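You operate a simulated robot arm through the tools that you are given. There is no shell and no other tool. Be economical: measure what you need, move in short steps, check, and stop when the job is done.

You are at the controls of a simulated robot arm. One attempt, no reset.

TASK
Put the box labelled "+3" from the top of the long bench in the green caddy and the box labelled "+7" on the top of the shelf under the window. Put the drive that says "FRI" from the top of the long desk on the black notebook there and the drive marked "WED" on the low shelf of the plug bench. Put the round mic screen on the top of the teal table. The order is free.
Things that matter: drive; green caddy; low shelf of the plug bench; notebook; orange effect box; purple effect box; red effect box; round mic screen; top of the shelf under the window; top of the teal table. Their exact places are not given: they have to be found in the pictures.

Only the result counts: the job must be done as asked and must still hold three seconds after the hand-in. Knocking over, shifting, dropping, spilling or breaking anything else fails it.

THE ROBOT
A 7-joint arm with a three-finger gripper on a trunk, on a base that drives. Base frame: it is fixed to the floor where the robot stands at the start and does not move with it; the origin is under the middle of the robot, x ahead of it, y to its left, z up; the surface under the hand at the start is at about z = 850. Units: mm, rad, N and s.
With the tool pointing down near the work surface it reaches from about 460 to 920 mm from the robot's upright axis, wherever it stands. Its first joint turns from -2.897 to 2.897 rad. Places, roughly: low shelf of the plug bench [-700, 4600, 300]; notebook [-1250, 250, 750]; round mic screen [-1250, 750, 750]; top of the shelf under the window (12x61 cm) [780, -1200, 800]; top of the teal table [-1400, 2900, 700]. Payload 2.69 kg.
The TCP is the grasp point between the finger pads, 29 mm short of the fingertips. In the tool frame z runs along the fingers and y along their closing line. The gripper opens to 120 mm. The gripper's body begins 78 mm behind the TCP.
Orientation is that of the tool frame in the base frame, as [roll, pitch, yaw] about the fixed x, y, z axes, in that order (R = Rz(yaw) Ry(pitch) Rx(roll)). With the fingers straight down and closing along the base's y, the tool's x points along the base's -x, its y along +y and its z along -z.

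THE INTERFACE
- The arm moves only by the tool step_arm. Its argument "series" is one flat list of numbers, 7 for each row, row after row: the shift along the base's x, y, z in units of 50 mm (1.0 is 50 mm), then the turn, a rotation vector about the base's x, y, z in units of 5 degrees (1.0 is 5 degrees), then the gripper command, from -1 (shut) to 1 (fully open), values between in proportion. In form: [dx, dy, dz, ax, ay, az, claw, dx, dy, dz, ax, ay, az, claw, ...]. A call has 1 to 10 rows; each row shifts and turns the commanded pose from where the row before left it. A call with a number of a shift or a turn outside -1 to 1 is refused whole. A row lasts 0.2 s, in which the tool goes at most 50 mm and 0.15 rad; a call with a longer step from one row to the next is refused whole, and so is a gripper value outside its range. Where a pose cannot be reached the arm comes as near as it can. A force on the tool above 40 N (or 10 N above the force at the start of the call, whichever is more), or a blocked arm, ends the call early, and 0.2 s more pass. The fingers move at their own pace and stop on an object; they squeeze with about 28 N. The grip force told is the motor's: it shows also when the fingers shut on nothing. Time passes only in rows, and 0.2 s behind the last, so rows that do not move let the fingers close. The reply holds the time, the measured pose of the TCP, the force on the tool along the base axes, the opening and the grip force, in the units named above and with some noise, with the torque about the TCP (base axes, N m) and any sound that the robot's microphone picked up, and new pictures: "pictures" is both (left out), scene, wrist or none.
- Cameras (640 x 400 px; columns grow to the right, rows downward): "scene" is now at [212.1, 5.9, 1282.5]; the picture's right is [0.09, -1.00, 0.00], its down [-0.93, -0.08, -0.36] and it looks along [0.36, 0.03, -0.93] (base axes); focal length 214 px, centre (320, 200). "wrist" rides on the gripper at [63, 0, -104] in the tool frame; the picture's right is [0.00, 1.00, 0.00], its down [-0.83, 0.00, -0.56] and it looks along [-0.56, 0.00, 0.83] (tool axes); focal length 275 px, centre (320, 200).
- lift_body(by): slides the trunk up (or, below 0, down) by that many mm; the arm and the scene camera ride with it, the base frame stays. It gives what a move gives, with no picture.
- steer(legs): drives the robot by 1 to 6 legs, each [ahead, left, turn to the left] in mm, mm and rad, along the robot's own axes; the way and the turn of a leg run together, so that a leg with both is an arc; at most 1500 mm and 3.142 rad a leg. The arm and the cameras ride along, it lands a little off, and it stops where it bumps. It gives what a move gives, and a new picture of the scene camera.
- turn_head(pan, tilt): turns the head with the scene camera to pan (to the left, within 1.501 rad either way) and tilt (down, from -0.506 to 1.204), counted from straight ahead of the robot. It gives what a move gives, and a new picture of the scene camera.
- probe_pixels(camera, pixels): for up to 12 pixels [column, row] of the newest picture of that camera ("zoom" is the newest enlarged one), the place [x, y, z] in the base frame of the surface seen there, good to about 3 mm. It takes no simulated time.
- close_up(camera, box): a new picture of the part [left, top, right, bottom] of that camera's present view, enlarged. It takes no simulated time.
- finish_job(): hands the job in; it is judged then, once.

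Keep the steps short. Do not move on a guess: measure, check each grasp and each placing, and mend mistakes. In all there are 110 turns and 260 pictures (those below and enlarged ones count). Leave the gripper open and the arm clear of the work at the hand-in unless told otherwise, and finish with a single line.

The tools are called after ">>>" by a JSON object that holds its "op" and its "data". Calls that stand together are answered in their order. step_arm: Moves the arm, as the interface text tells. Its arguments: {"type":"object","properties":{"series":{"type":"array"},"pictures":{"type":"string","enum":["both","scene","wrist","none"]}},"required":["series"]} The other tools are called the same way: lift_body (by) slides the trunk up or down; steer (legs) drives the base; turn_head (pan, tilt) turns the head that bears the scene camera; probe_pixels (camera, pixels) gives the place of the surface under pixels of a picture; close_up (camera, box) takes an enlarged picture of a part of a camera's view; finish_job () hands the job in.

At the start:

```text
time_s: 0.0
eef_pos: [488.6, 280.0, 1045.9]
tool_rot: [-3.14, -0.001, 3.141]
wrist_force: [-0.7, 0.1, 1.0]
torque: [-0.04, -0.01, -0.01]
grip_width: 119.9
grip_force: 0.0
trunk travel left (down, up): [-575.0, 38.0]
robot x, y, heading: [-1.2, -0.9, -0.001]
head pan, tilt: [0.087, 1.201]
```

scene: 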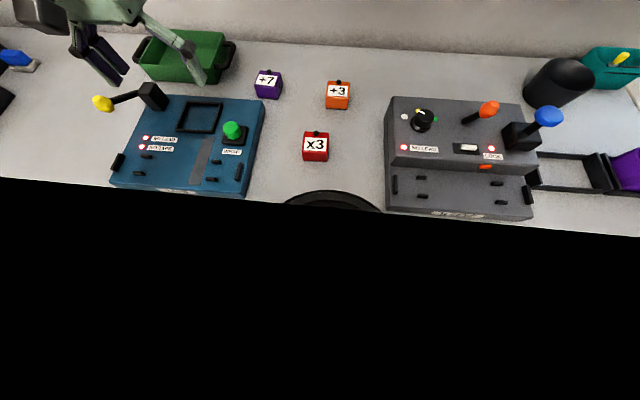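
wrist: 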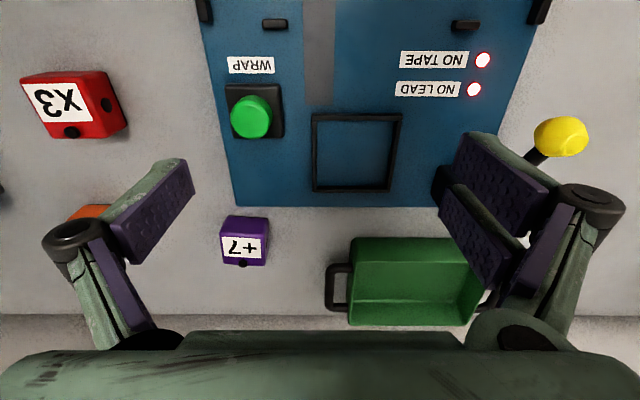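

I see the +7 (268,84), +3 (338,94), x3 (316,146) boxes and the green caddy (185,58). I measure them first.

>>> {"op": "close_up", "data": {"camera": "scene", "box": [100, 20, 420, 220]}}

>>> {"op": "probe_pixels", "data": {"camera": "scene", "pixels": [[268, 78], [268, 92], [338, 88], [338, 103], [316, 145], [200, 65], [160, 65], [195, 35], [300, 80], [225, 40], [172, 82], [205, 85]]}}

>>> {"op": "probe_pixels", "data": {"camera": "wrist", "pixels": [[244, 225], [244, 247], [270, 225], [222, 225], [355, 240], [350, 322], [460, 322], [410, 280], [410, 320], [90, 207], [340, 290], [410, 240]]}}

```text
2.00 times, centred on (260, 120) of scene
```

zoom: 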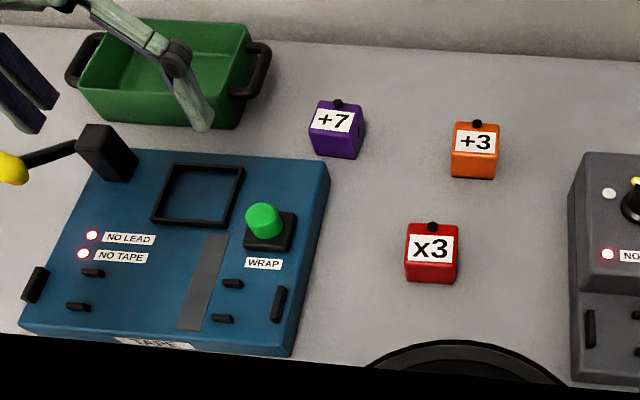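

```text
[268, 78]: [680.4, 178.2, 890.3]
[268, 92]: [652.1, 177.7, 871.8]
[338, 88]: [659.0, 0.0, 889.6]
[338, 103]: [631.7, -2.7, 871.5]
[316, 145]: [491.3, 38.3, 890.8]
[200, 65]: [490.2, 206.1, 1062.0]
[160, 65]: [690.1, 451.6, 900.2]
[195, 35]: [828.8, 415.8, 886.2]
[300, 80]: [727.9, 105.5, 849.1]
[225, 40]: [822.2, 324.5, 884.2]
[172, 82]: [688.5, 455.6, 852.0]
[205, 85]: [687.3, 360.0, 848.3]
```

```text
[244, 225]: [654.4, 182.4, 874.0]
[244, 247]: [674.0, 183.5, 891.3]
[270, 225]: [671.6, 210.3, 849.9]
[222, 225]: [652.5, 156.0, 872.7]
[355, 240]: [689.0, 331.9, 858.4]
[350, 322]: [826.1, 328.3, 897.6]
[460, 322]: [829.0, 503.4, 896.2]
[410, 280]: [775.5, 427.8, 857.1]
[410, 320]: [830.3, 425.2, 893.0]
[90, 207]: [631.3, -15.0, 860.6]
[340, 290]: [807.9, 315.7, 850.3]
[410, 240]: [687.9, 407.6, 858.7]
```

I zoom in on the boxes to get edges and yaw.

>>> {"op": "close_up", "data": {"camera": "scene", "box": [240, 60, 368, 140]}}

```text
5.00 times, centred on (304, 100) of scene
```

zoom: 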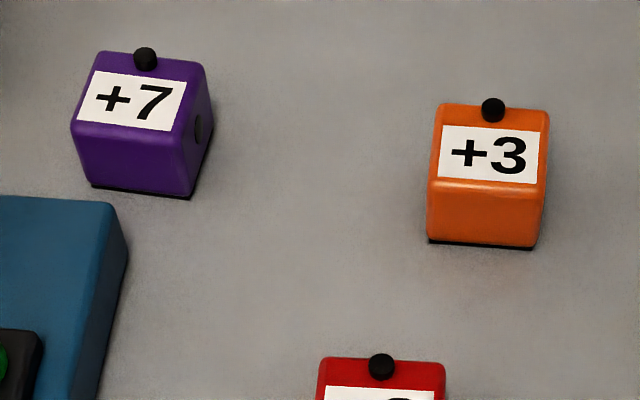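

>>> {"op": "probe_pixels", "data": {"camera": "zoom", "pixels": [[80, 118], [180, 136], [102, 60], [198, 72], [145, 55], [436, 176], [538, 186], [444, 110], [543, 118], [493, 105], [85, 175], [195, 150]]}}

```text
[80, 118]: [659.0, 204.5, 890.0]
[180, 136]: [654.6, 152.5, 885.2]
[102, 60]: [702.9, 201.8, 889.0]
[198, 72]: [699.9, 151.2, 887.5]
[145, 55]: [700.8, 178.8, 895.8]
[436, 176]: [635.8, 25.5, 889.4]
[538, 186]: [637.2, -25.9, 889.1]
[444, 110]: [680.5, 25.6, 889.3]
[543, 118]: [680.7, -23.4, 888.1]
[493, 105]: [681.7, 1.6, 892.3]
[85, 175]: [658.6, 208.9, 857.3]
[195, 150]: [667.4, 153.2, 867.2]
```

+3 centre about (659, 0), top 890; +7 centre about (679,179). I move above the +3 box.

>>> {"op": "step_arm", "data": {"series": [0.487, -0.8, 0, 0, 0, 0, 1, 0.487, -0.8, 0, 0, 0, 0, 1, 0.487, -0.8, 0, 0, 0, 0, 1, 0.487, -0.8, 0, 0, 0, 0, 1, 0.487, -0.8, 0, 0, 0, 0, 1, 0.487, -0.8, 0, 0, 0, 0, 1, 0.487, -0.8, 0, 0, 0, 0, 1, 0, 0, -0.9, 0, 0, 0, 1, 0, 0, -0.9, 0, 0, 0, 1], "pictures": "wrist"}}

```text
time_s: 2.0
eef_pos: [659.1, -0.4, 956.4]
tool_rot: [-3.14, 0.0, 3.141]
wrist_force: [-0.4, -0.9, -0.1]
torque: [0.01, 0.0, 0.02]
grip_width: 120.1
grip_force: 0.0
trunk travel left (down, up): [-575.0, 38.0]
robot x, y, heading: [1.2, 0.1, 0.0]
head pan, tilt: [0.087, 1.201]
```

wrist: 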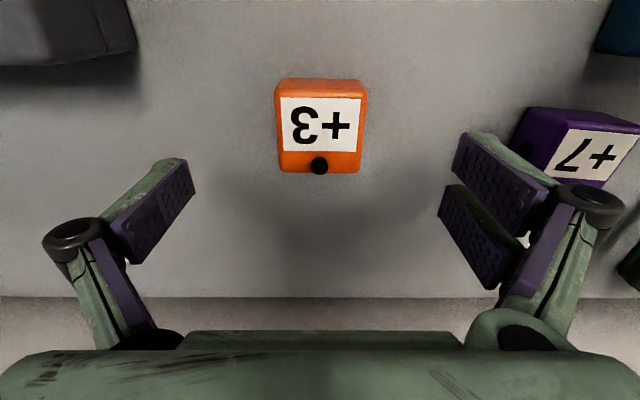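

The box is centred between the fingers. Descend 74 mm and close.

>>> {"op": "step_arm", "data": {"series": [0, 0, -0.8, 0, 0, 0, 1, 0, 0, -0.68, 0, 0, 0, 1, 0, 0, 0, 0, 0, 0, -1, 0, 0, 0, 0, 0, 0, -1, 0, 0, 0, 0, 0, 0, -1, 0, 0, 0, 0, 0, 0, -1, 0, 0, 0, 0, 0, 0, -1], "pictures": "wrist"}}

```text
time_s: 3.6
eef_pos: [659.3, -1.5, 883.3]
tool_rot: [-3.141, 0.001, -3.141]
wrist_force: [-0.3, 0.7, 0.1]
torque: [0.07, -0.03, 0.01]
grip_width: 57.6
grip_force: 25.6
trunk travel left (down, up): [-575.0, 38.0]
robot x, y, heading: [-1.9, 2.6, 0.003]
head pan, tilt: [0.087, 1.201]
```

wrist: 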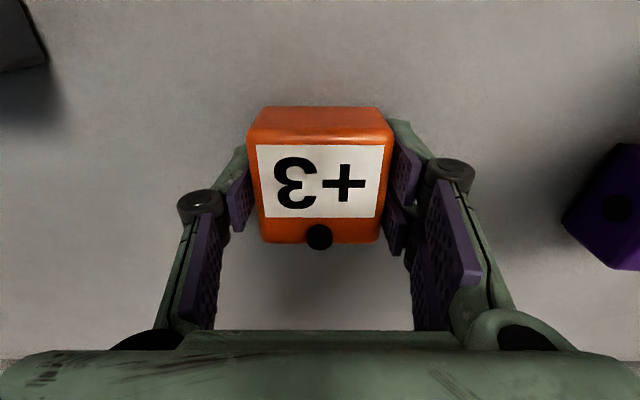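

Grip is good (57.6 mm, 25.6 N). Lift.

>>> {"op": "step_arm", "data": {"series": [0, 0, 0.8, 0, 0, 0, -1, 0, 0, 0.8, 0, 0, 0, -1, 0, 0, 0.8, 0, 0, 0, -1, 0.222, 0.924, 0, 0, 0, 0, -1, 0.222, 0.924, 0, 0, 0, 0, -1, 0.222, 0.924, 0, 0, 0, 0, -1, 0.222, 0.924, 0, 0, 0, 0, -1, 0.222, 0.924, 0, 0, 0, 0, -1, 0.222, 0.924, 0, 0, 0, 0, -1, 0.222, 0.924, 0, 0, 0, 0, -1], "pictures": "wrist"}}

```text
time_s: 5.5
eef_pos: [683.8, 167.1, 1016.5]
tool_rot: [3.035, 0.025, 2.913]
wrist_force: [-0.3, 0.3, -1.2]
torque: [0.03, 0.03, -0.01]
grip_width: 57.7
grip_force: 28.2
trunk travel left (down, up): [-575.0, 38.0]
robot x, y, heading: [-2.8, 0.9, 0.001]
head pan, tilt: [0.087, 1.201]
stopped in row 9: the arm was blocked; the commanded pose is now the measured one
```

wrist: 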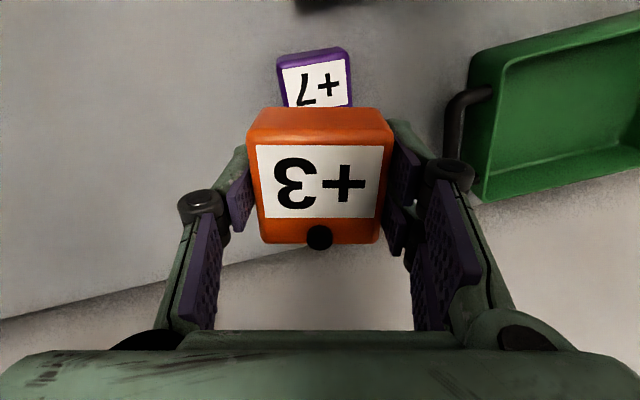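

The arm got blocked and tilted; I look at the scene before anything else.

>>> {"op": "turn_head", "data": {"pan": 0.0, "tilt": 0.8}}

```text
time_s: 6.3
eef_pos: [684.2, 167.6, 1016.0]
tool_rot: [3.034, 0.028, 2.912]
wrist_force: [0.1, -1.0, -0.5]
torque: [0.02, -0.01, -0.02]
grip_width: 57.7
grip_force: 27.4
trunk travel left (down, up): [-575.0, 38.0]
robot x, y, heading: [2.4, -1.6, -0.003]
head pan, tilt: [0.0, 0.799]
```

scene: 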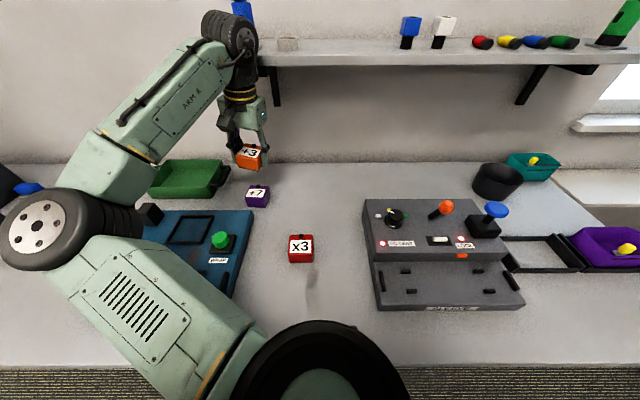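

The wrist bumped something: a wall shelf at (430,50). Measure it.

>>> {"op": "probe_pixels", "data": {"camera": "scene", "pixels": [[350, 64], [350, 50], [600, 60], [430, 63], [265, 62], [240, 10], [288, 43], [275, 90], [540, 70], [242, 75], [235, 40], [225, 20]]}}

>>> {"op": "close_up", "data": {"camera": "scene", "box": [180, 0, 340, 100]}}

```text
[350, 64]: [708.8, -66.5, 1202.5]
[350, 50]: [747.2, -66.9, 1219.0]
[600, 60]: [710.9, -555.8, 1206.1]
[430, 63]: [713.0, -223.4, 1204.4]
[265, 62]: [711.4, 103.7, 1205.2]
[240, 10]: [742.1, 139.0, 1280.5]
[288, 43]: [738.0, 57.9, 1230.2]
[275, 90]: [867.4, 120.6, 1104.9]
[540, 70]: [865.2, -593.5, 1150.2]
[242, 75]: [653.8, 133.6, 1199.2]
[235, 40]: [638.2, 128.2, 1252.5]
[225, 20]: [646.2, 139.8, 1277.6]
```

```text
4.00 times, centred on (260, 50) of scene
```

zoom: 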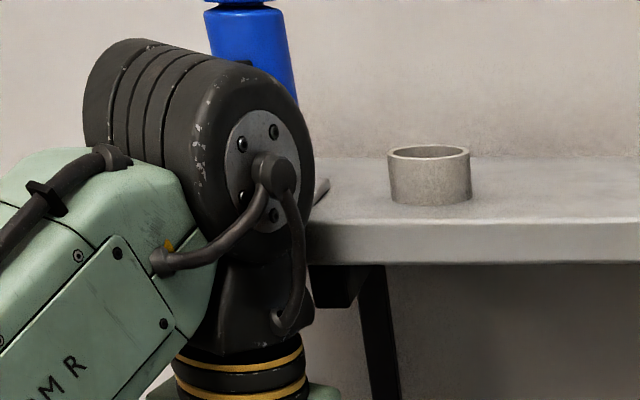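

The shelf's front edge is at x≈710, z≈1200 – the wrist touched it. I back off in −x and restore the orientation.

>>> {"op": "step_arm", "data": {"series": [-0.9, 0, 0, 0, 0, 0, -1, -0.6, 0, 0, 0, 0, 0, -1, 0, 0, 0, -0.4, 0.155, 0.873, -1, 0, 0, 0, -0.4, 0.155, 0.873, -1, 0, 0, 0, -0.4, 0.155, 0.873, -1], "pictures": "scene"}}

```text
time_s: 7.5
eef_pos: [621.0, 173.8, 1002.1]
tool_rot: [-3.126, -0.027, -3.128]
wrist_force: [0.2, 0.1, -2.2]
torque: [0.01, 0.02, 0.03]
grip_width: 57.6
grip_force: 27.9
trunk travel left (down, up): [-575.0, 38.0]
robot x, y, heading: [-2.4, -1.1, -0.003]
head pan, tilt: [0.0, 0.799]
```

scene: 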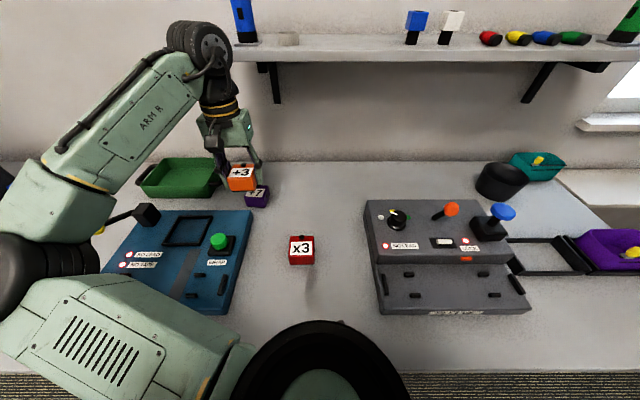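

Clear of the shelf now. I tilt the tool forward by 30° (so that the wrist stays in front of the shelf) while moving to y≈414.

>>> {"op": "step_arm", "data": {"series": [0, 0.5, 0, 0, -1, 0, -1, 0, 0.8, 0, 0, -1, 0, -1, 0, 0.8, 0, 0, -1, 0, -1, 0, 0.8, 0, 0, -1, 0, -1, 0, 0.9, 0, 0, -1, 0, -1, 0, 0.9, 0, 0, -1, 0, -1, 0, 0, 0, 0, 0, 0, -1]}}

```text
time_s: 9.2
eef_pos: [619.7, 411.6, 1000.6]
tool_rot: [-3.119, 0.498, -3.126]
wrist_force: [-0.1, -0.2, -0.3]
torque: [0.0, 0.0, -0.01]
grip_width: 57.4
grip_force: 27.9
trunk travel left (down, up): [-575.0, 38.0]
robot x, y, heading: [0.1, -4.3, -0.003]
head pan, tilt: [0.0, 0.799]
```

scene: 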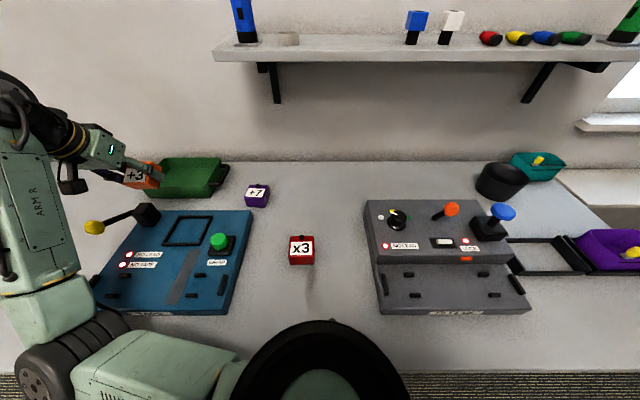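
wrist: 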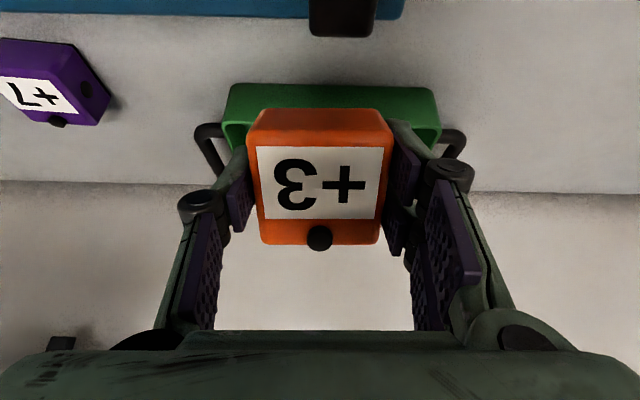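

The shelf ends left of y≈190, so over the caddy it is free. I measure the caddy's ends.

>>> {"op": "probe_pixels", "data": {"camera": "wrist", "pixels": [[232, 88], [432, 92], [226, 120], [438, 122], [330, 100], [205, 135], [460, 140]]}}

>>> {"op": "probe_pixels", "data": {"camera": "scene", "pixels": [[216, 50], [216, 60], [163, 160], [220, 161], [190, 175], [205, 185], [212, 196]]}}

```text
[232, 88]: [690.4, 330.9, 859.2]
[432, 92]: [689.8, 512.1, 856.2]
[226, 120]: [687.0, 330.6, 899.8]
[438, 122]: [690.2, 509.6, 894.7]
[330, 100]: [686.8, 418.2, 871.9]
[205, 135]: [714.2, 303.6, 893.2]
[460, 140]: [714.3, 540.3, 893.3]
```

```text
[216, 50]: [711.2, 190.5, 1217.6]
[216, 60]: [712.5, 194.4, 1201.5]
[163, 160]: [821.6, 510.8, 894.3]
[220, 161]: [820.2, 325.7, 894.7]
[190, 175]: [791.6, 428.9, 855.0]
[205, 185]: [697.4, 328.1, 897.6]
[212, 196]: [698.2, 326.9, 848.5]
```

Move over the caddy centre (758, 420) while setting the tool upright.

>>> {"op": "step_arm", "data": {"series": [0.46, 0.027, 0, 0, 0.95, 0, -1, 0.46, 0.027, 0, 0, 0.95, 0, -1, 0.46, 0.027, 0, 0, 0.95, 0, -1, 0.46, 0.027, 0, 0, 0.95, 0, -1, 0.46, 0.027, 0, 0, 0.95, 0, -1, 0.46, 0.027, 0, 0, 0.95, 0, -1, 0, 0, -0.6, 0, 0, 0, -1, 0, 0, 0, 0, 0, 0, -1]}}

```text
time_s: 10.9
eef_pos: [758.0, 418.8, 971.7]
tool_rot: [-3.129, 0.0, -3.128]
wrist_force: [0.4, 0.2, -1.8]
torque: [0.0, 0.05, 0.01]
grip_width: 57.7
grip_force: 28.5
trunk travel left (down, up): [-575.0, 38.0]
robot x, y, heading: [-3.3, 0.9, -0.0]
head pan, tilt: [0.0, 0.799]
```

scene: 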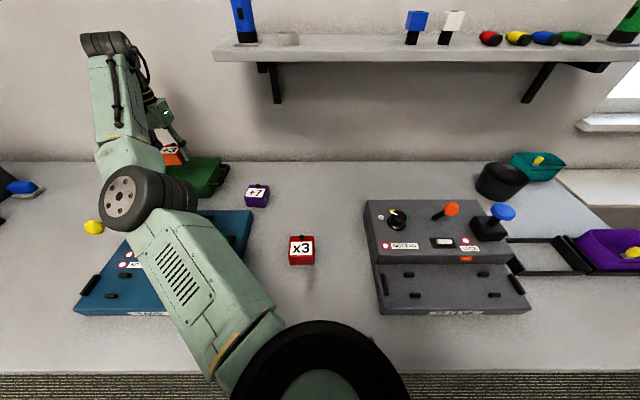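
wrist: 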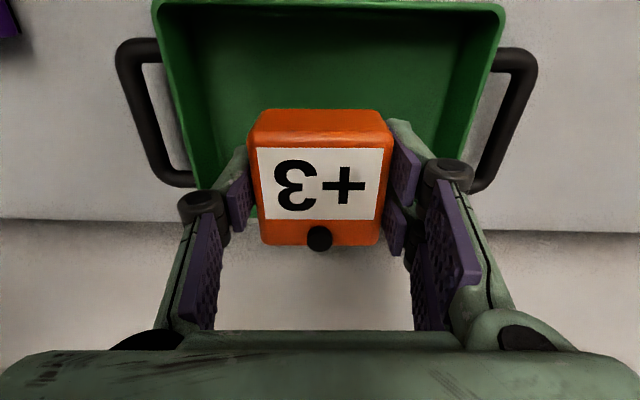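

Centred over the caddy. Check how near the elbow is to the yellow-knob lever before lowering.

>>> {"op": "probe_pixels", "data": {"camera": "scene", "pixels": [[110, 220], [93, 228], [150, 225], [130, 200], [170, 200]]}}

```text
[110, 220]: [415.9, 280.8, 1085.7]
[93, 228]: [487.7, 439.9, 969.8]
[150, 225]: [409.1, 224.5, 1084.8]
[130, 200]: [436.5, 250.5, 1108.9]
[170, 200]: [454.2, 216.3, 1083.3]
```

Plenty of room. Lower 78 mm and open partly, then rise.

>>> {"op": "step_arm", "data": {"series": [0, 0, -0.8, 0, 0, 0, -1, 0, 0, -0.6, 0, 0, 0, -1, 0, 0, -0.16, 0, 0, 0, -1, 0, 0, 0, 0, 0, 0, 0.35, 0, 0, 0, 0, 0, 0, 0.35, 0, 0, 0, 0, 0, 0, 0.35], "pictures": "wrist"}}

```text
time_s: 12.3
eef_pos: [759.0, 418.6, 892.9]
tool_rot: [-3.127, 0.0, -3.129]
wrist_force: [-0.4, -0.3, -0.2]
torque: [0.03, 0.04, 0.01]
grip_width: 81.0
grip_force: 0.1
trunk travel left (down, up): [-575.0, 38.0]
robot x, y, heading: [-1.1, -0.5, 0.0]
head pan, tilt: [0.0, 0.799]
```

wrist: 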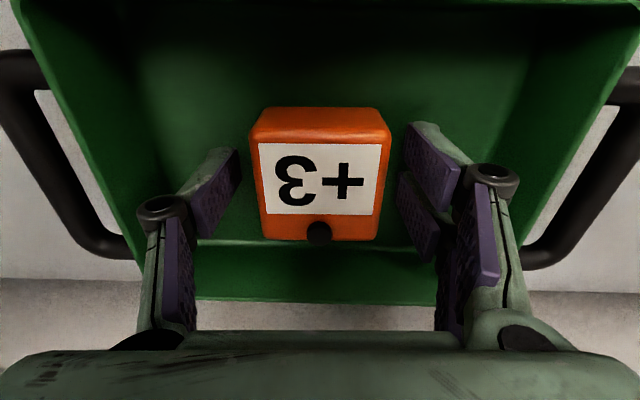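

The +3 box sits in the caddy. Rise and go to (600,179) with 25° forward tilt for the +7 box, opening wide.

>>> {"op": "step_arm", "data": {"series": [0, 0, 0.8, 0, 0, 0, 0.35, 0, 0, 0.8, 0, 0, 0, 0.35, 0, 0, 0.6, 0, 0, 0, 0.35, -0.53, -0.8, 0, 0, -0.83, 0, 1, -0.53, -0.8, 0, 0, -0.83, 0, 1, -0.53, -0.8, 0, 0, -0.83, 0, 1, -0.53, -0.8, 0, 0, -0.83, 0, 1, -0.53, -0.8, 0, 0, -0.83, 0, 1, -0.53, -0.8, 0, 0, -0.83, 0, 1, 0, 0, 0, 0, 0, -0.8, 1]}}

```text
time_s: 14.6
eef_pos: [602.8, 178.5, 1004.3]
tool_rot: [-3.12, 0.436, 3.088]
wrist_force: [0.8, -0.3, 0.3]
torque: [0.0, 0.04, -0.01]
grip_width: 119.9
grip_force: 0.1
trunk travel left (down, up): [-575.0, 38.0]
robot x, y, heading: [1.4, 1.7, -0.001]
head pan, tilt: [0.0, 0.799]
```

scene: 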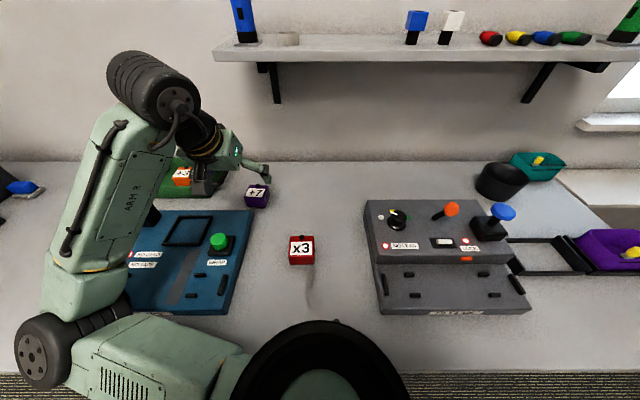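
wrist: 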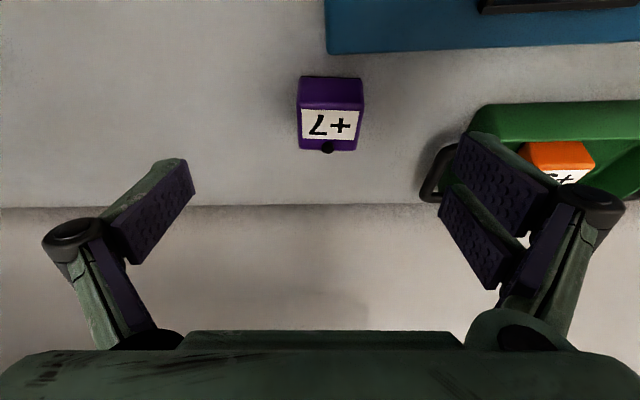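

Check elbow clearance and box location.

>>> {"op": "probe_pixels", "data": {"camera": "scene", "pixels": [[43, 385], [90, 325], [110, 280], [70, 290], [255, 194]]}}

>>> {"op": "probe_pixels", "data": {"camera": "wrist", "pixels": [[301, 108], [361, 108], [302, 146], [358, 148], [330, 125]]}}

```text
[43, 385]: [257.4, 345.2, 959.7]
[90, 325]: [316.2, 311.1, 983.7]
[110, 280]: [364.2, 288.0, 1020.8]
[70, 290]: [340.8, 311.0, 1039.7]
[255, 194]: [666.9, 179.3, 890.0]
```

```text
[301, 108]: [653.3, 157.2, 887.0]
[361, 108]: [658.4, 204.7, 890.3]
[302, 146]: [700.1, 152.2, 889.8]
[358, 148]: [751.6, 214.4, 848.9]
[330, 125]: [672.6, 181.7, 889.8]
```

Move over the box to (675,180,955).

>>> {"op": "step_arm", "data": {"series": [0.72, 0.02, -0.2, 0, 0, -0.1, 1, 0.72, 0.02, -0.5, 0, 0, 0, 1, 0, 0, -0.28, 0, 0, 0, 1]}}

```text
time_s: 15.6
eef_pos: [656.5, 198.8, 994.3]
tool_rot: [3.056, 0.474, 3.068]
wrist_force: [-0.3, 0.2, 0.8]
torque: [-0.01, 0.0, 0.0]
grip_width: 120.0
grip_force: 0.0
trunk travel left (down, up): [-575.0, 38.0]
robot x, y, heading: [-0.0, -1.4, 0.006]
head pan, tilt: [0.0, 0.799]
stopped in row 3: the arm was blocked; the commanded pose is now the measured one
```

scene: 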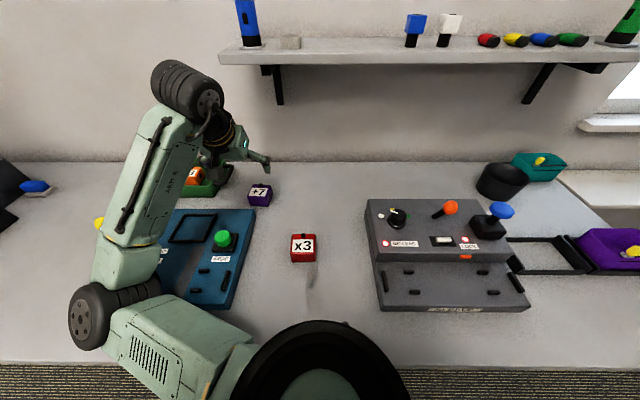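
wrist: 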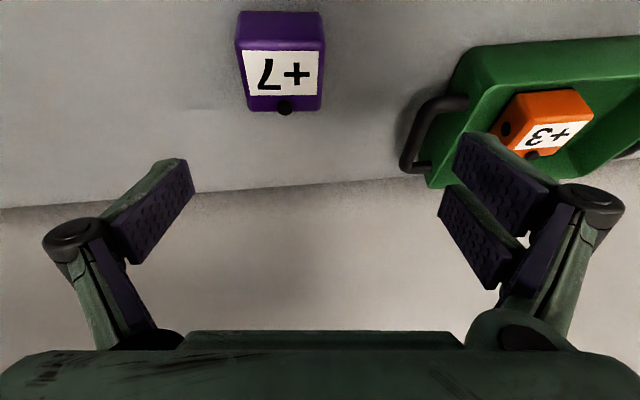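

Blocked again. I zoom in to see what touches and measure.

>>> {"op": "close_up", "data": {"camera": "scene", "box": [60, 20, 340, 195]}}

>>> {"op": "probe_pixels", "data": {"camera": "scene", "pixels": [[205, 100], [185, 80], [215, 130], [160, 75], [217, 60], [110, 310], [150, 290], [130, 250], [99, 222], [160, 265], [290, 42], [190, 140]]}}

```text
2.29 times, centred on (200, 108) of scene
```

zoom: 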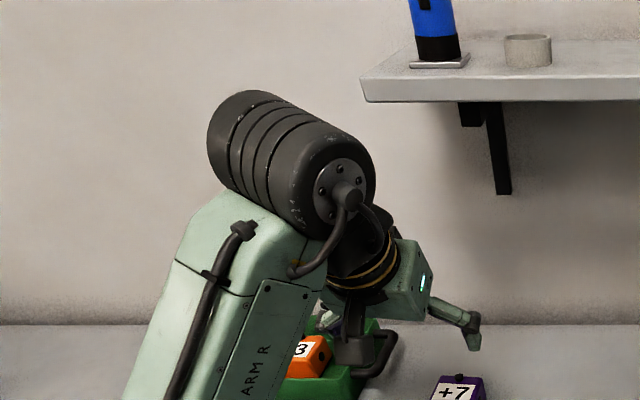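

```text
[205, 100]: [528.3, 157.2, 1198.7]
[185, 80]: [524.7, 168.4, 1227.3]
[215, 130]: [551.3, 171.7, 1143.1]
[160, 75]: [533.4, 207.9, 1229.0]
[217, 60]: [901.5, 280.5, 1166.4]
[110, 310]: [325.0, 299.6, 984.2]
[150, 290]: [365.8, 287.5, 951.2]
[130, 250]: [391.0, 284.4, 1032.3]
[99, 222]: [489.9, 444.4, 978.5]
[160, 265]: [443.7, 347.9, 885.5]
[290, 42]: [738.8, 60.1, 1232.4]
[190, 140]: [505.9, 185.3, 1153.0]
```

The wrist is far from the shelf this time; I check the elbow area near the yellow lever by turning the head.

>>> {"op": "turn_head", "data": {"pan": 0.9, "tilt": 0.75}}

```text
time_s: 16.8
eef_pos: [655.4, 198.8, 993.4]
tool_rot: [3.06, 0.472, 3.069]
wrist_force: [-0.1, -0.5, -0.3]
torque: [0.01, 0.0, -0.01]
grip_width: 120.0
grip_force: 0.0
trunk travel left (down, up): [-575.0, 38.0]
robot x, y, heading: [-2.3, -0.4, 0.005]
head pan, tilt: [0.901, 0.75]
```

scene: 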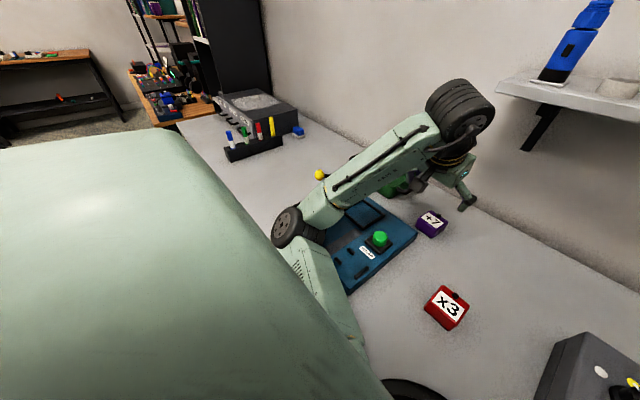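

Forearm/elbow hangs low over the tape machine (lever block underneath); the tilted hand close to the robot pushes the elbow down. I raise the hand, correct the orientation, then drive back 180 mm so that the arm is more stretched and the elbow higher.

>>> {"op": "step_arm", "data": {"series": [0, -0.2, 0.6, 0, 0, 0, 1, 0, -0.2, 0.6, 0, 0, 0, 1, 0, 0, 0, -0.81, 0.47, -0.42, 1, 0, 0, 0, 0, 0, 0, 1], "pictures": "scene"}}

```text
time_s: 17.8
eef_pos: [668.0, 178.8, 1035.8]
tool_rot: [-3.116, 0.42, 3.068]
wrist_force: [0.6, 0.4, 0.3]
torque: [-0.02, -0.02, 0.03]
grip_width: 120.0
grip_force: 0.1
trunk travel left (down, up): [-575.0, 38.0]
robot x, y, heading: [-5.9, 5.7, 0.009]
head pan, tilt: [0.901, 0.75]
```

scene: 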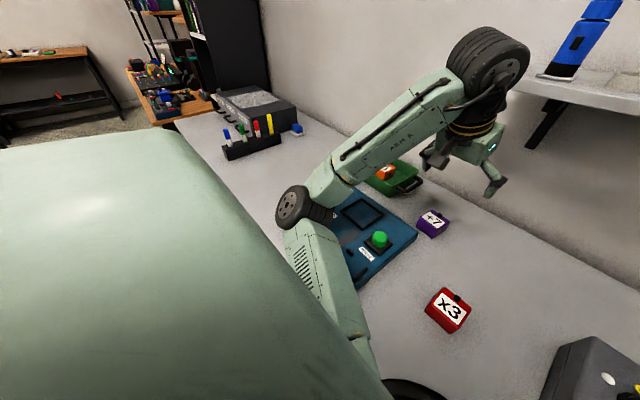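

Now free. Drive back 180 mm.

>>> {"op": "steer", "data": {"legs": [[-180, 0, 0]]}}

>>> {"op": "turn_head", "data": {"pan": 0.3, "tilt": 0.7}}

```text
time_s: 19.2
eef_pos: [491.8, 176.1, 1037.7]
tool_rot: [-3.118, 0.421, 3.065]
wrist_force: [0.2, -0.1, 0.1]
torque: [0.0, -0.01, 0.02]
grip_width: 120.1
grip_force: 0.1
trunk travel left (down, up): [-575.0, 38.0]
robot x, y, heading: [-178.7, 0.9, 0.007]
head pan, tilt: [0.901, 0.75]
```

scene: 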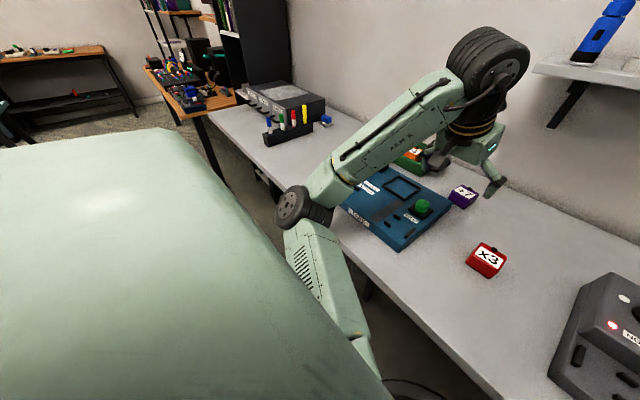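

```text
time_s: 20.2
eef_pos: [490.4, 176.8, 1037.8]
tool_rot: [-3.116, 0.42, 3.066]
wrist_force: [0.1, -0.7, -0.4]
torque: [-0.02, -0.01, -0.04]
grip_width: 119.8
grip_force: 0.0
trunk travel left (down, up): [-575.0, 38.0]
robot x, y, heading: [-177.6, 1.1, 0.005]
head pan, tilt: [0.3, 0.7]
```

scene: 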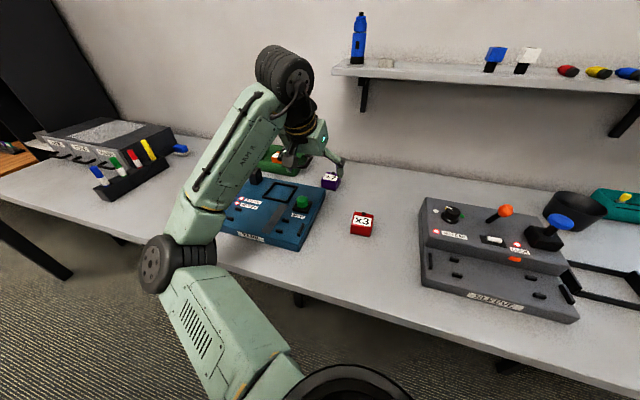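

Now stretch forward to above the +7 box.

>>> {"op": "step_arm", "data": {"series": [0.92, 0.02, 0, 0, 0, 0, 1, 0.92, 0.02, -0.2, 0, 0, 0, 1, 0.92, 0.02, -0.3, 0, 0, 0, 1, 0.92, 0.02, -0.3, 0, 0, 0, 1, 0, 0, -0.6, 0, 0, 0, 1, 0, 0, 0, 0, 0, 0, 1]}}

```text
time_s: 21.6
eef_pos: [674.6, 179.9, 968.2]
tool_rot: [-3.117, 0.421, 3.066]
wrist_force: [-0.7, 0.2, -0.6]
torque: [-0.01, 0.01, -0.03]
grip_width: 120.0
grip_force: 0.2
trunk travel left (down, up): [-575.0, 38.0]
robot x, y, heading: [-182.1, 0.1, 0.005]
head pan, tilt: [0.3, 0.7]
```

scene: 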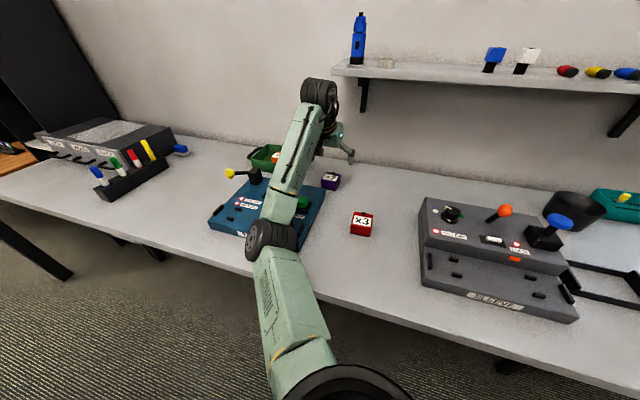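
wrist: 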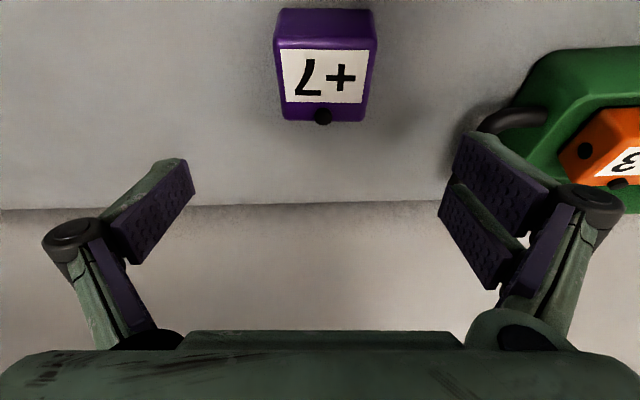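

>>> {"op": "probe_pixels", "data": {"camera": "scene", "pixels": [[275, 255], [262, 245], [290, 240], [300, 205], [325, 240]]}}

>>> {"op": "probe_pixels", "data": {"camera": "wrist", "pixels": [[277, 45], [374, 48], [285, 118], [365, 118]]}}

```text
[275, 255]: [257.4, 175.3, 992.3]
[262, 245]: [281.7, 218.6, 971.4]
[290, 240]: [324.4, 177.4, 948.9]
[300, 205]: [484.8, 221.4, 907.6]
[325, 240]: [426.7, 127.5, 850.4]
```

```text
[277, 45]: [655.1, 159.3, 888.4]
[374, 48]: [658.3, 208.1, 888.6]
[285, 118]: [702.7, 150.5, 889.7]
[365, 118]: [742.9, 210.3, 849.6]
```

Room looks sufficient; lower in steps to z≈884.

>>> {"op": "step_arm", "data": {"series": [0, 0.02, -0.7, 0, 0, 0, 1, 0, 0.02, -0.5, 0, 0, 0, 1, 0, 0, -0.46, 0, 0, 0, 1, 0, 0, 0, 0, 0, 0, 1]}}

```text
time_s: 22.8
eef_pos: [665.4, 209.9, 982.4]
tool_rot: [3.051, 0.533, 3.047]
wrist_force: [0.4, 0.7, 0.5]
torque: [-0.01, 0.01, 0.01]
grip_width: 120.1
grip_force: 0.0
trunk travel left (down, up): [-575.0, 38.0]
robot x, y, heading: [-179.4, -1.2, 0.017]
head pan, tilt: [0.3, 0.7]
stopped in row 4: the arm was blocked; the commanded pose is now the measured one
```

scene: 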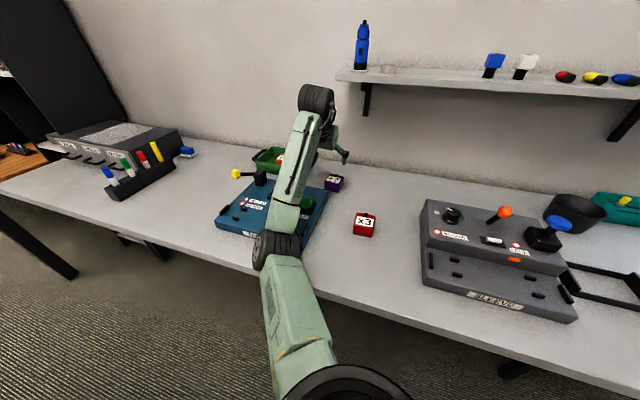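
wrist: 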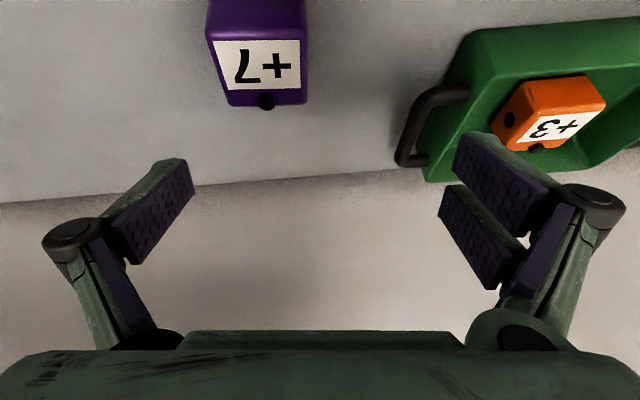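

>>> {"op": "close_up", "data": {"camera": "scene", "box": [200, 160, 360, 300]}}

>>> {"op": "probe_pixels", "data": {"camera": "scene", "pixels": [[262, 262], [270, 252], [290, 245], [305, 250], [252, 266], [310, 230], [235, 175], [260, 172], [285, 205], [325, 200], [250, 232]]}}

```text
2.86 times, centred on (280, 230) of scene
```

zoom: 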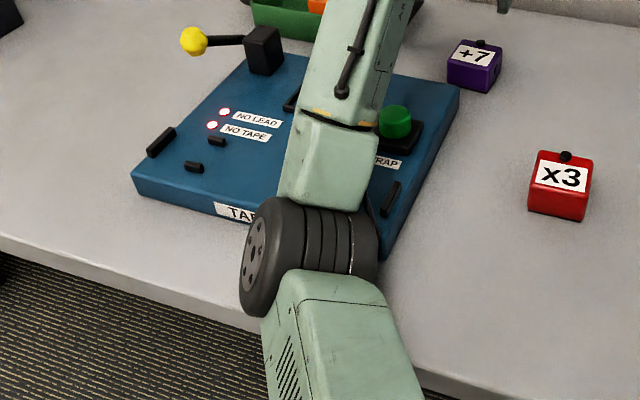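

```text
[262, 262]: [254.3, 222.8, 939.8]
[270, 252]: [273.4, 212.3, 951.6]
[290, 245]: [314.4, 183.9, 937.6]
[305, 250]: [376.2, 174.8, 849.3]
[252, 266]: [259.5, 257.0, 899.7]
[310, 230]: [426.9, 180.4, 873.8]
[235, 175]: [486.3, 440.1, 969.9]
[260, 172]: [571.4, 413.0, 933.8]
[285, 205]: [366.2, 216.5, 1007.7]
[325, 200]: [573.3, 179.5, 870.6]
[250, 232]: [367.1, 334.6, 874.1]
```

The elbow rests against the bench/machine front (machine edge x≈365, z≈874): strong tilt is the wrong way. At grasp height the wrist top (TCP+262) passes below the shelf (1200), so a small tilt of 8° suffices. I raise and back off, and untilt.

>>> {"op": "step_arm", "data": {"series": [0, 0, 0.7, 0, 0, 0, 1, -0.4, -0.12, 0.3, -0.09, 0.91, -0.06, 1, -0.4, -0.12, 0, -0.09, 0.91, -0.06, 1, -0.4, -0.12, 0, -0.09, 0.91, -0.06, 1, -0.4, -0.12, 0, -0.09, 0.91, -0.06, 1, 0, -0.12, 0, -0.09, 0.91, -0.06, 1, 0, 0, 0, 0, 0, 0, 1], "pictures": "none"}}

>>> {"op": "lift_body", "data": {"by": 36}}

```text
time_s: 24.4
eef_pos: [599.5, 178.5, 1002.7]
tool_rot: [-3.131, 0.111, 3.049]
wrist_force: [-0.5, 0.1, 0.1]
torque: [0.03, 0.0, -0.01]
grip_width: 120.0
grip_force: 0.1
trunk travel left (down, up): [-575.0, 38.0]
robot x, y, heading: [-180.6, 0.9, 0.012]
head pan, tilt: [0.3, 0.7]
```

```text
time_s: 25.2
eef_pos: [599.1, 178.4, 1039.5]
tool_rot: [-3.131, 0.111, 3.05]
wrist_force: [-0.1, -0.4, 0.3]
torque: [-0.01, -0.02, 0.0]
grip_width: 119.9
grip_force: 0.1
trunk travel left (down, up): [-611.0, 2.0]
robot x, y, heading: [-180.2, 0.9, 0.01]
head pan, tilt: [0.3, 0.7]
```

Lower to ~910 at x=600.

>>> {"op": "step_arm", "data": {"series": [0, 0, -0.87, 0, 0, 0, 1, 0, 0, -0.87, 0, 0, 0, 1, 0, 0, -0.8, 0, 0, 0, 1, 0, 0, 0, 0, 0, 0, 1]}}

```text
time_s: 26.2
eef_pos: [597.7, 178.8, 912.8]
tool_rot: [-3.132, 0.11, 3.049]
wrist_force: [0.1, -0.4, 0.2]
torque: [0.04, -0.05, 0.01]
grip_width: 119.8
grip_force: 0.0
trunk travel left (down, up): [-611.0, 2.0]
robot x, y, heading: [-183.1, 3.9, 0.012]
head pan, tilt: [0.3, 0.7]
```

scene: 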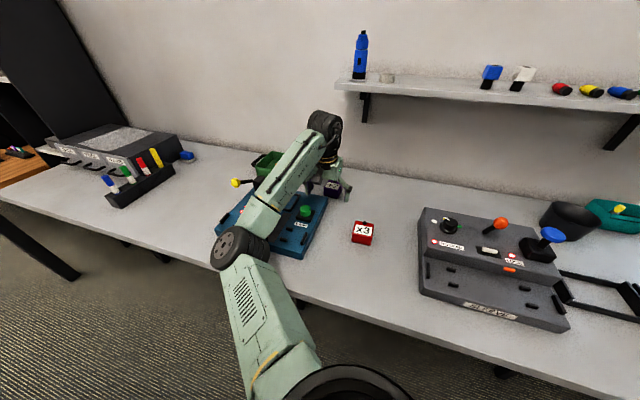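
wrist: 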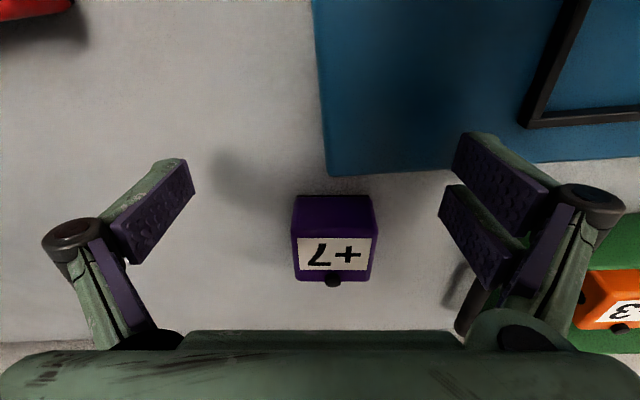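

Works. Slide forward over the box and lower to 884, then close.

>>> {"op": "step_arm", "data": {"series": [0.8, 0.05, 0, 0, 0, 0, 1, 0.78, 0.0, 0, 0, 0, 0, 1, 0, 0, -0.56, 0, 0, 0, 1, 0, 0, 0, 0, 0, 0, 1]}}

```text
time_s: 27.2
eef_pos: [675.2, 181.2, 885.7]
tool_rot: [-3.131, 0.11, 3.049]
wrist_force: [0.1, -0.2, -0.4]
torque: [-0.03, -0.01, 0.02]
grip_width: 119.9
grip_force: 0.0
trunk travel left (down, up): [-611.0, 2.0]
robot x, y, heading: [-182.7, 4.6, 0.013]
head pan, tilt: [0.3, 0.7]
```

scene: 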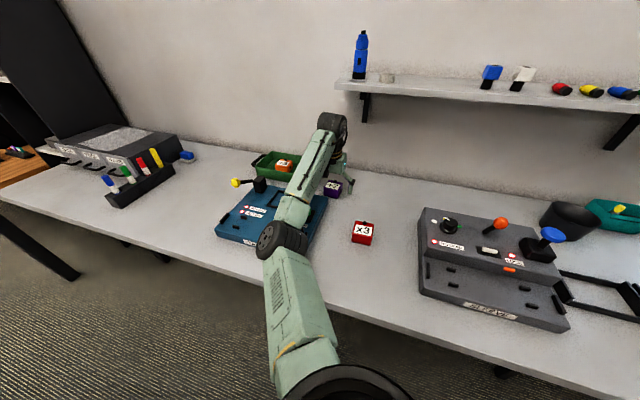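
wrist: 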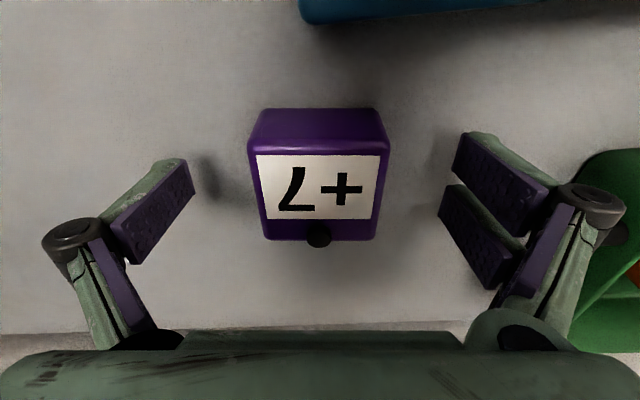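

Well placed. Close, lift slightly, back off to x≈590 and then up.

>>> {"op": "step_arm", "data": {"series": [0, 0, 0, 0, 0, 0, -1, 0, 0, 0, 0, 0, 0, -1, 0, 0, 0, 0, 0, 0, -1, 0, 0, 0, 0, 0, 0, -1, 0, 0, 0, 0, 0, 0, -1, 0, 0, 0.6, 0, 0, 0, -1, -0.6, -0.5, 0.2, 0, 0, 0, -1, -0.8, -0.2, 0.4, 0, 0, 0, -1, -0.6, 0, 0.6, 0, 0, 0, -1, 0, 0, 0.8, 0, 0, 0, -1]}}

```text
time_s: 29.4
eef_pos: [576.0, 143.2, 1014.6]
tool_rot: [-3.133, 0.11, 3.049]
wrist_force: [0.0, 0.0, -1.7]
torque: [0.0, 0.0, -0.01]
grip_width: 57.3
grip_force: 27.7
trunk travel left (down, up): [-611.0, 2.0]
robot x, y, heading: [-182.4, 2.3, 0.012]
head pan, tilt: [0.3, 0.7]
```

scene: 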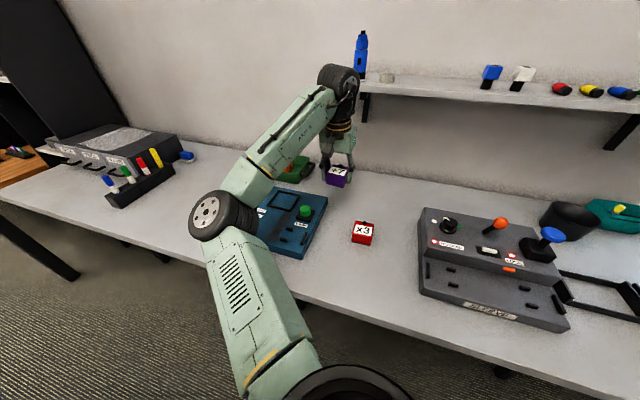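
wrist: 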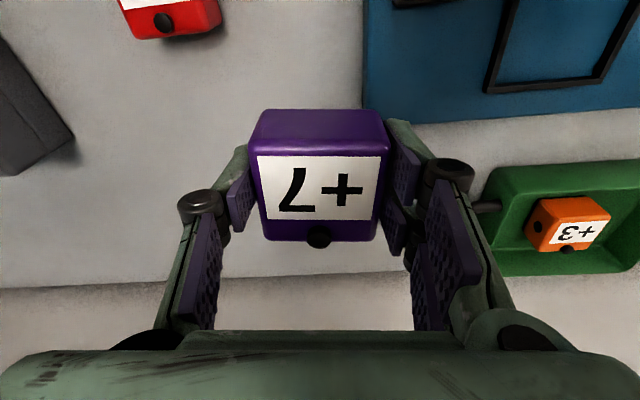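

+7 held, +3 in caddy. Now find the window shelf: first pull the arm back over free space, then look right.

>>> {"op": "step_arm", "data": {"series": [-0.5, -0.7, 0.3, 0, -0.3, 0, -1, -0.5, -0.7, 0.3, 0, 0, 0, -1, -0.5, -0.7, 0.2, 0, 0, 0, -1], "pictures": "none"}}

>>> {"op": "turn_head", "data": {"pan": -0.75, "tilt": 0.4}}

```text
time_s: 30.2
eef_pos: [499.7, 40.7, 1054.2]
tool_rot: [-3.136, 0.138, 3.05]
wrist_force: [0.0, 0.5, -1.6]
torque: [0.0, 0.03, 0.05]
grip_width: 57.6
grip_force: 27.7
trunk travel left (down, up): [-611.0, 2.0]
robot x, y, heading: [-179.0, 0.2, 0.01]
head pan, tilt: [0.3, 0.7]
```

```text
time_s: 31.5
eef_pos: [500.4, 39.9, 1054.0]
tool_rot: [-3.133, 0.137, 3.049]
wrist_force: [-0.5, -0.1, -1.8]
torque: [0.01, 0.03, 0.01]
grip_width: 57.6
grip_force: 28.0
trunk travel left (down, up): [-611.0, 2.0]
robot x, y, heading: [-177.4, -2.6, 0.013]
head pan, tilt: [-0.75, 0.4]
```

scene: 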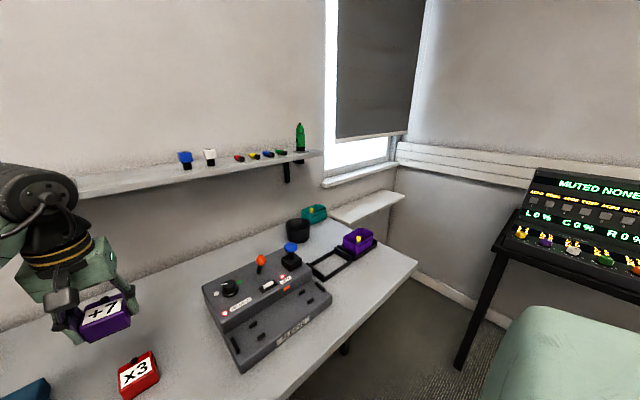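

The shelf under the window is at (368,207), with the window sill above it at (360,178). Measure.

>>> {"op": "close_up", "data": {"camera": "scene", "box": [280, 120, 440, 300]}}

>>> {"op": "probe_pixels", "data": {"camera": "scene", "pixels": [[335, 218], [365, 208], [398, 198], [365, 222], [403, 194], [345, 207], [380, 196], [345, 186], [390, 168], [415, 262], [343, 225], [300, 125]]}}

```text
2.22 times, centred on (360, 210) of scene
```

zoom: 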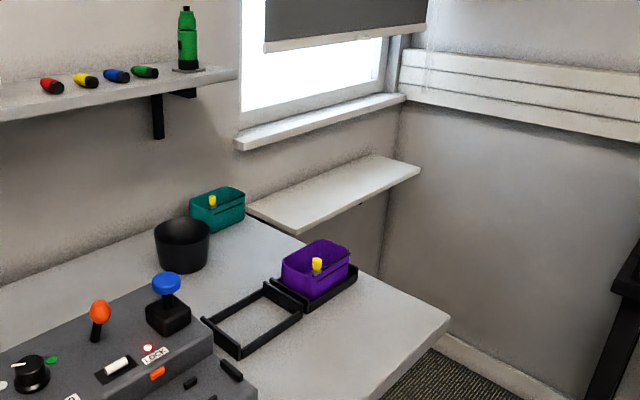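

```text
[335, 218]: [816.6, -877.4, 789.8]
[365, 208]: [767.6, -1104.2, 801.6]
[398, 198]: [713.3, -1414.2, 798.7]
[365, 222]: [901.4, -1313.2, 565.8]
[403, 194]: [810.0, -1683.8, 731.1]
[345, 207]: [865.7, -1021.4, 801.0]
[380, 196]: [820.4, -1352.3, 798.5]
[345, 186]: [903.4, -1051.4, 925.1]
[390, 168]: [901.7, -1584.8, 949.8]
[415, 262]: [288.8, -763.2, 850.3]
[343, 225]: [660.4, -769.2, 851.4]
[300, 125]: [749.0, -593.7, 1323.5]
```

>>> {"op": "probe_pixels", "data": {"camera": "scene", "pixels": [[497, 245], [460, 365], [530, 225], [600, 180], [420, 310], [360, 350], [500, 310], [600, 265], [440, 280], [390, 200]]}}

>>> {"op": "turn_head", "data": {"pan": -1.45, "tilt": 0.5}}

```text
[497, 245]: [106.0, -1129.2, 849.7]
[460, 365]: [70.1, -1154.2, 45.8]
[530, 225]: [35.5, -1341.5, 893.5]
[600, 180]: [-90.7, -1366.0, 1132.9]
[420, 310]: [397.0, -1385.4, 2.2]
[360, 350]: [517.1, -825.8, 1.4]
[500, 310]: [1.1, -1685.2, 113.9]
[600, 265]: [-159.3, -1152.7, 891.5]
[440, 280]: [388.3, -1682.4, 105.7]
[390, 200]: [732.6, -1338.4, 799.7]
```

```text
time_s: 32.6
eef_pos: [500.5, 39.9, 1055.1]
tool_rot: [-3.135, 0.135, 3.048]
wrist_force: [-0.6, 0.5, -1.9]
torque: [0.01, 0.01, 0.02]
grip_width: 57.5
grip_force: 27.6
trunk travel left (down, up): [-611.0, 2.0]
robot x, y, heading: [-180.9, -1.2, 0.018]
head pan, tilt: [-1.45, 0.499]
```

scene: 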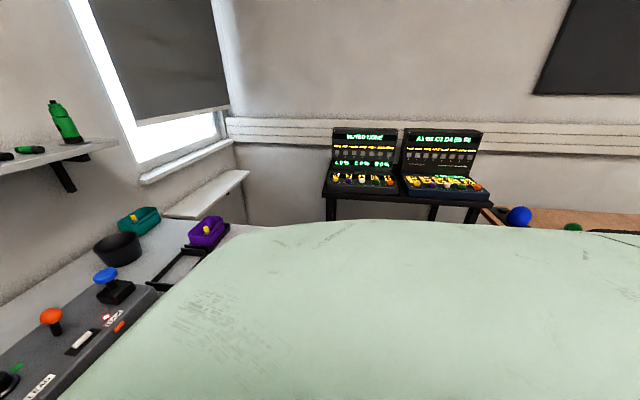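

The mixer table stands at x<106, y<−1129, and the bench ends at y=−765, so I can stand at about (0,−760) and reach the window shelf at (775,−1000) (≈810 mm). Raise the arm, then drive right.

>>> {"op": "step_arm", "data": {"series": [0, 0, 0.8, 0, 0, 0, -1, 0, 0, 0.8, 0, 0, 0, -1], "pictures": "none"}}

>>> {"op": "steer", "data": {"legs": [[0, -760, -0.013]]}}

>>> {"op": "turn_head", "data": {"pan": -0.4, "tilt": 0.5}}

```text
time_s: 33.2
eef_pos: [499.3, 40.6, 1134.4]
tool_rot: [-3.134, 0.136, 3.048]
wrist_force: [1.0, -0.8, -1.4]
torque: [0.0, 0.01, 0.02]
grip_width: 57.7
grip_force: 27.6
trunk travel left (down, up): [-611.0, 2.0]
robot x, y, heading: [-176.8, 0.6, 0.018]
head pan, tilt: [-1.45, 0.499]
```

```text
time_s: 39.5
eef_pos: [506.1, -735.5, 1134.3]
tool_rot: [-3.134, 0.137, 3.033]
wrist_force: [-0.7, 0.7, -1.2]
torque: [0.04, 0.04, -0.06]
grip_width: 57.8
grip_force: 28.3
trunk travel left (down, up): [-611.0, 2.0]
robot x, y, heading: [-173.6, -761.1, -0.002]
head pan, tilt: [-1.45, 0.499]
```

scene: 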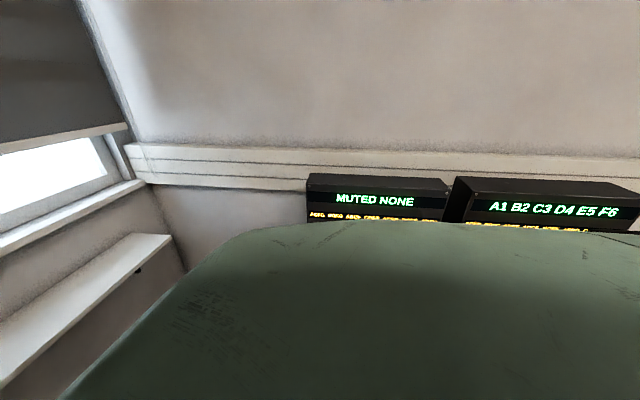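

```text
time_s: 40.8
eef_pos: [505.7, -731.9, 1133.4]
tool_rot: [-3.134, 0.135, 3.032]
wrist_force: [-0.2, 0.3, -2.1]
torque: [0.05, 0.01, 0.0]
grip_width: 57.4
grip_force: 28.0
trunk travel left (down, up): [-611.0, 2.0]
robot x, y, heading: [-176.4, -759.2, -0.002]
head pan, tilt: [-0.4, 0.499]
```

scene: 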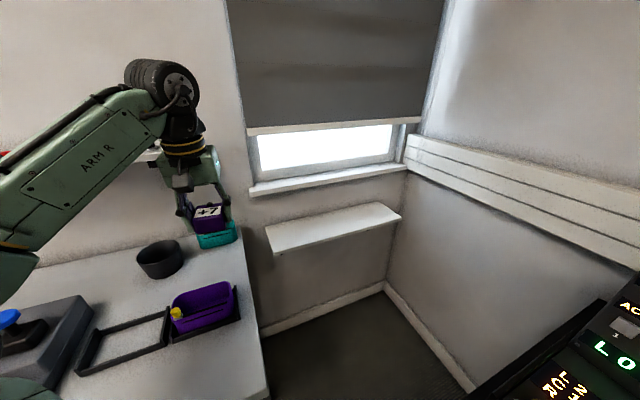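

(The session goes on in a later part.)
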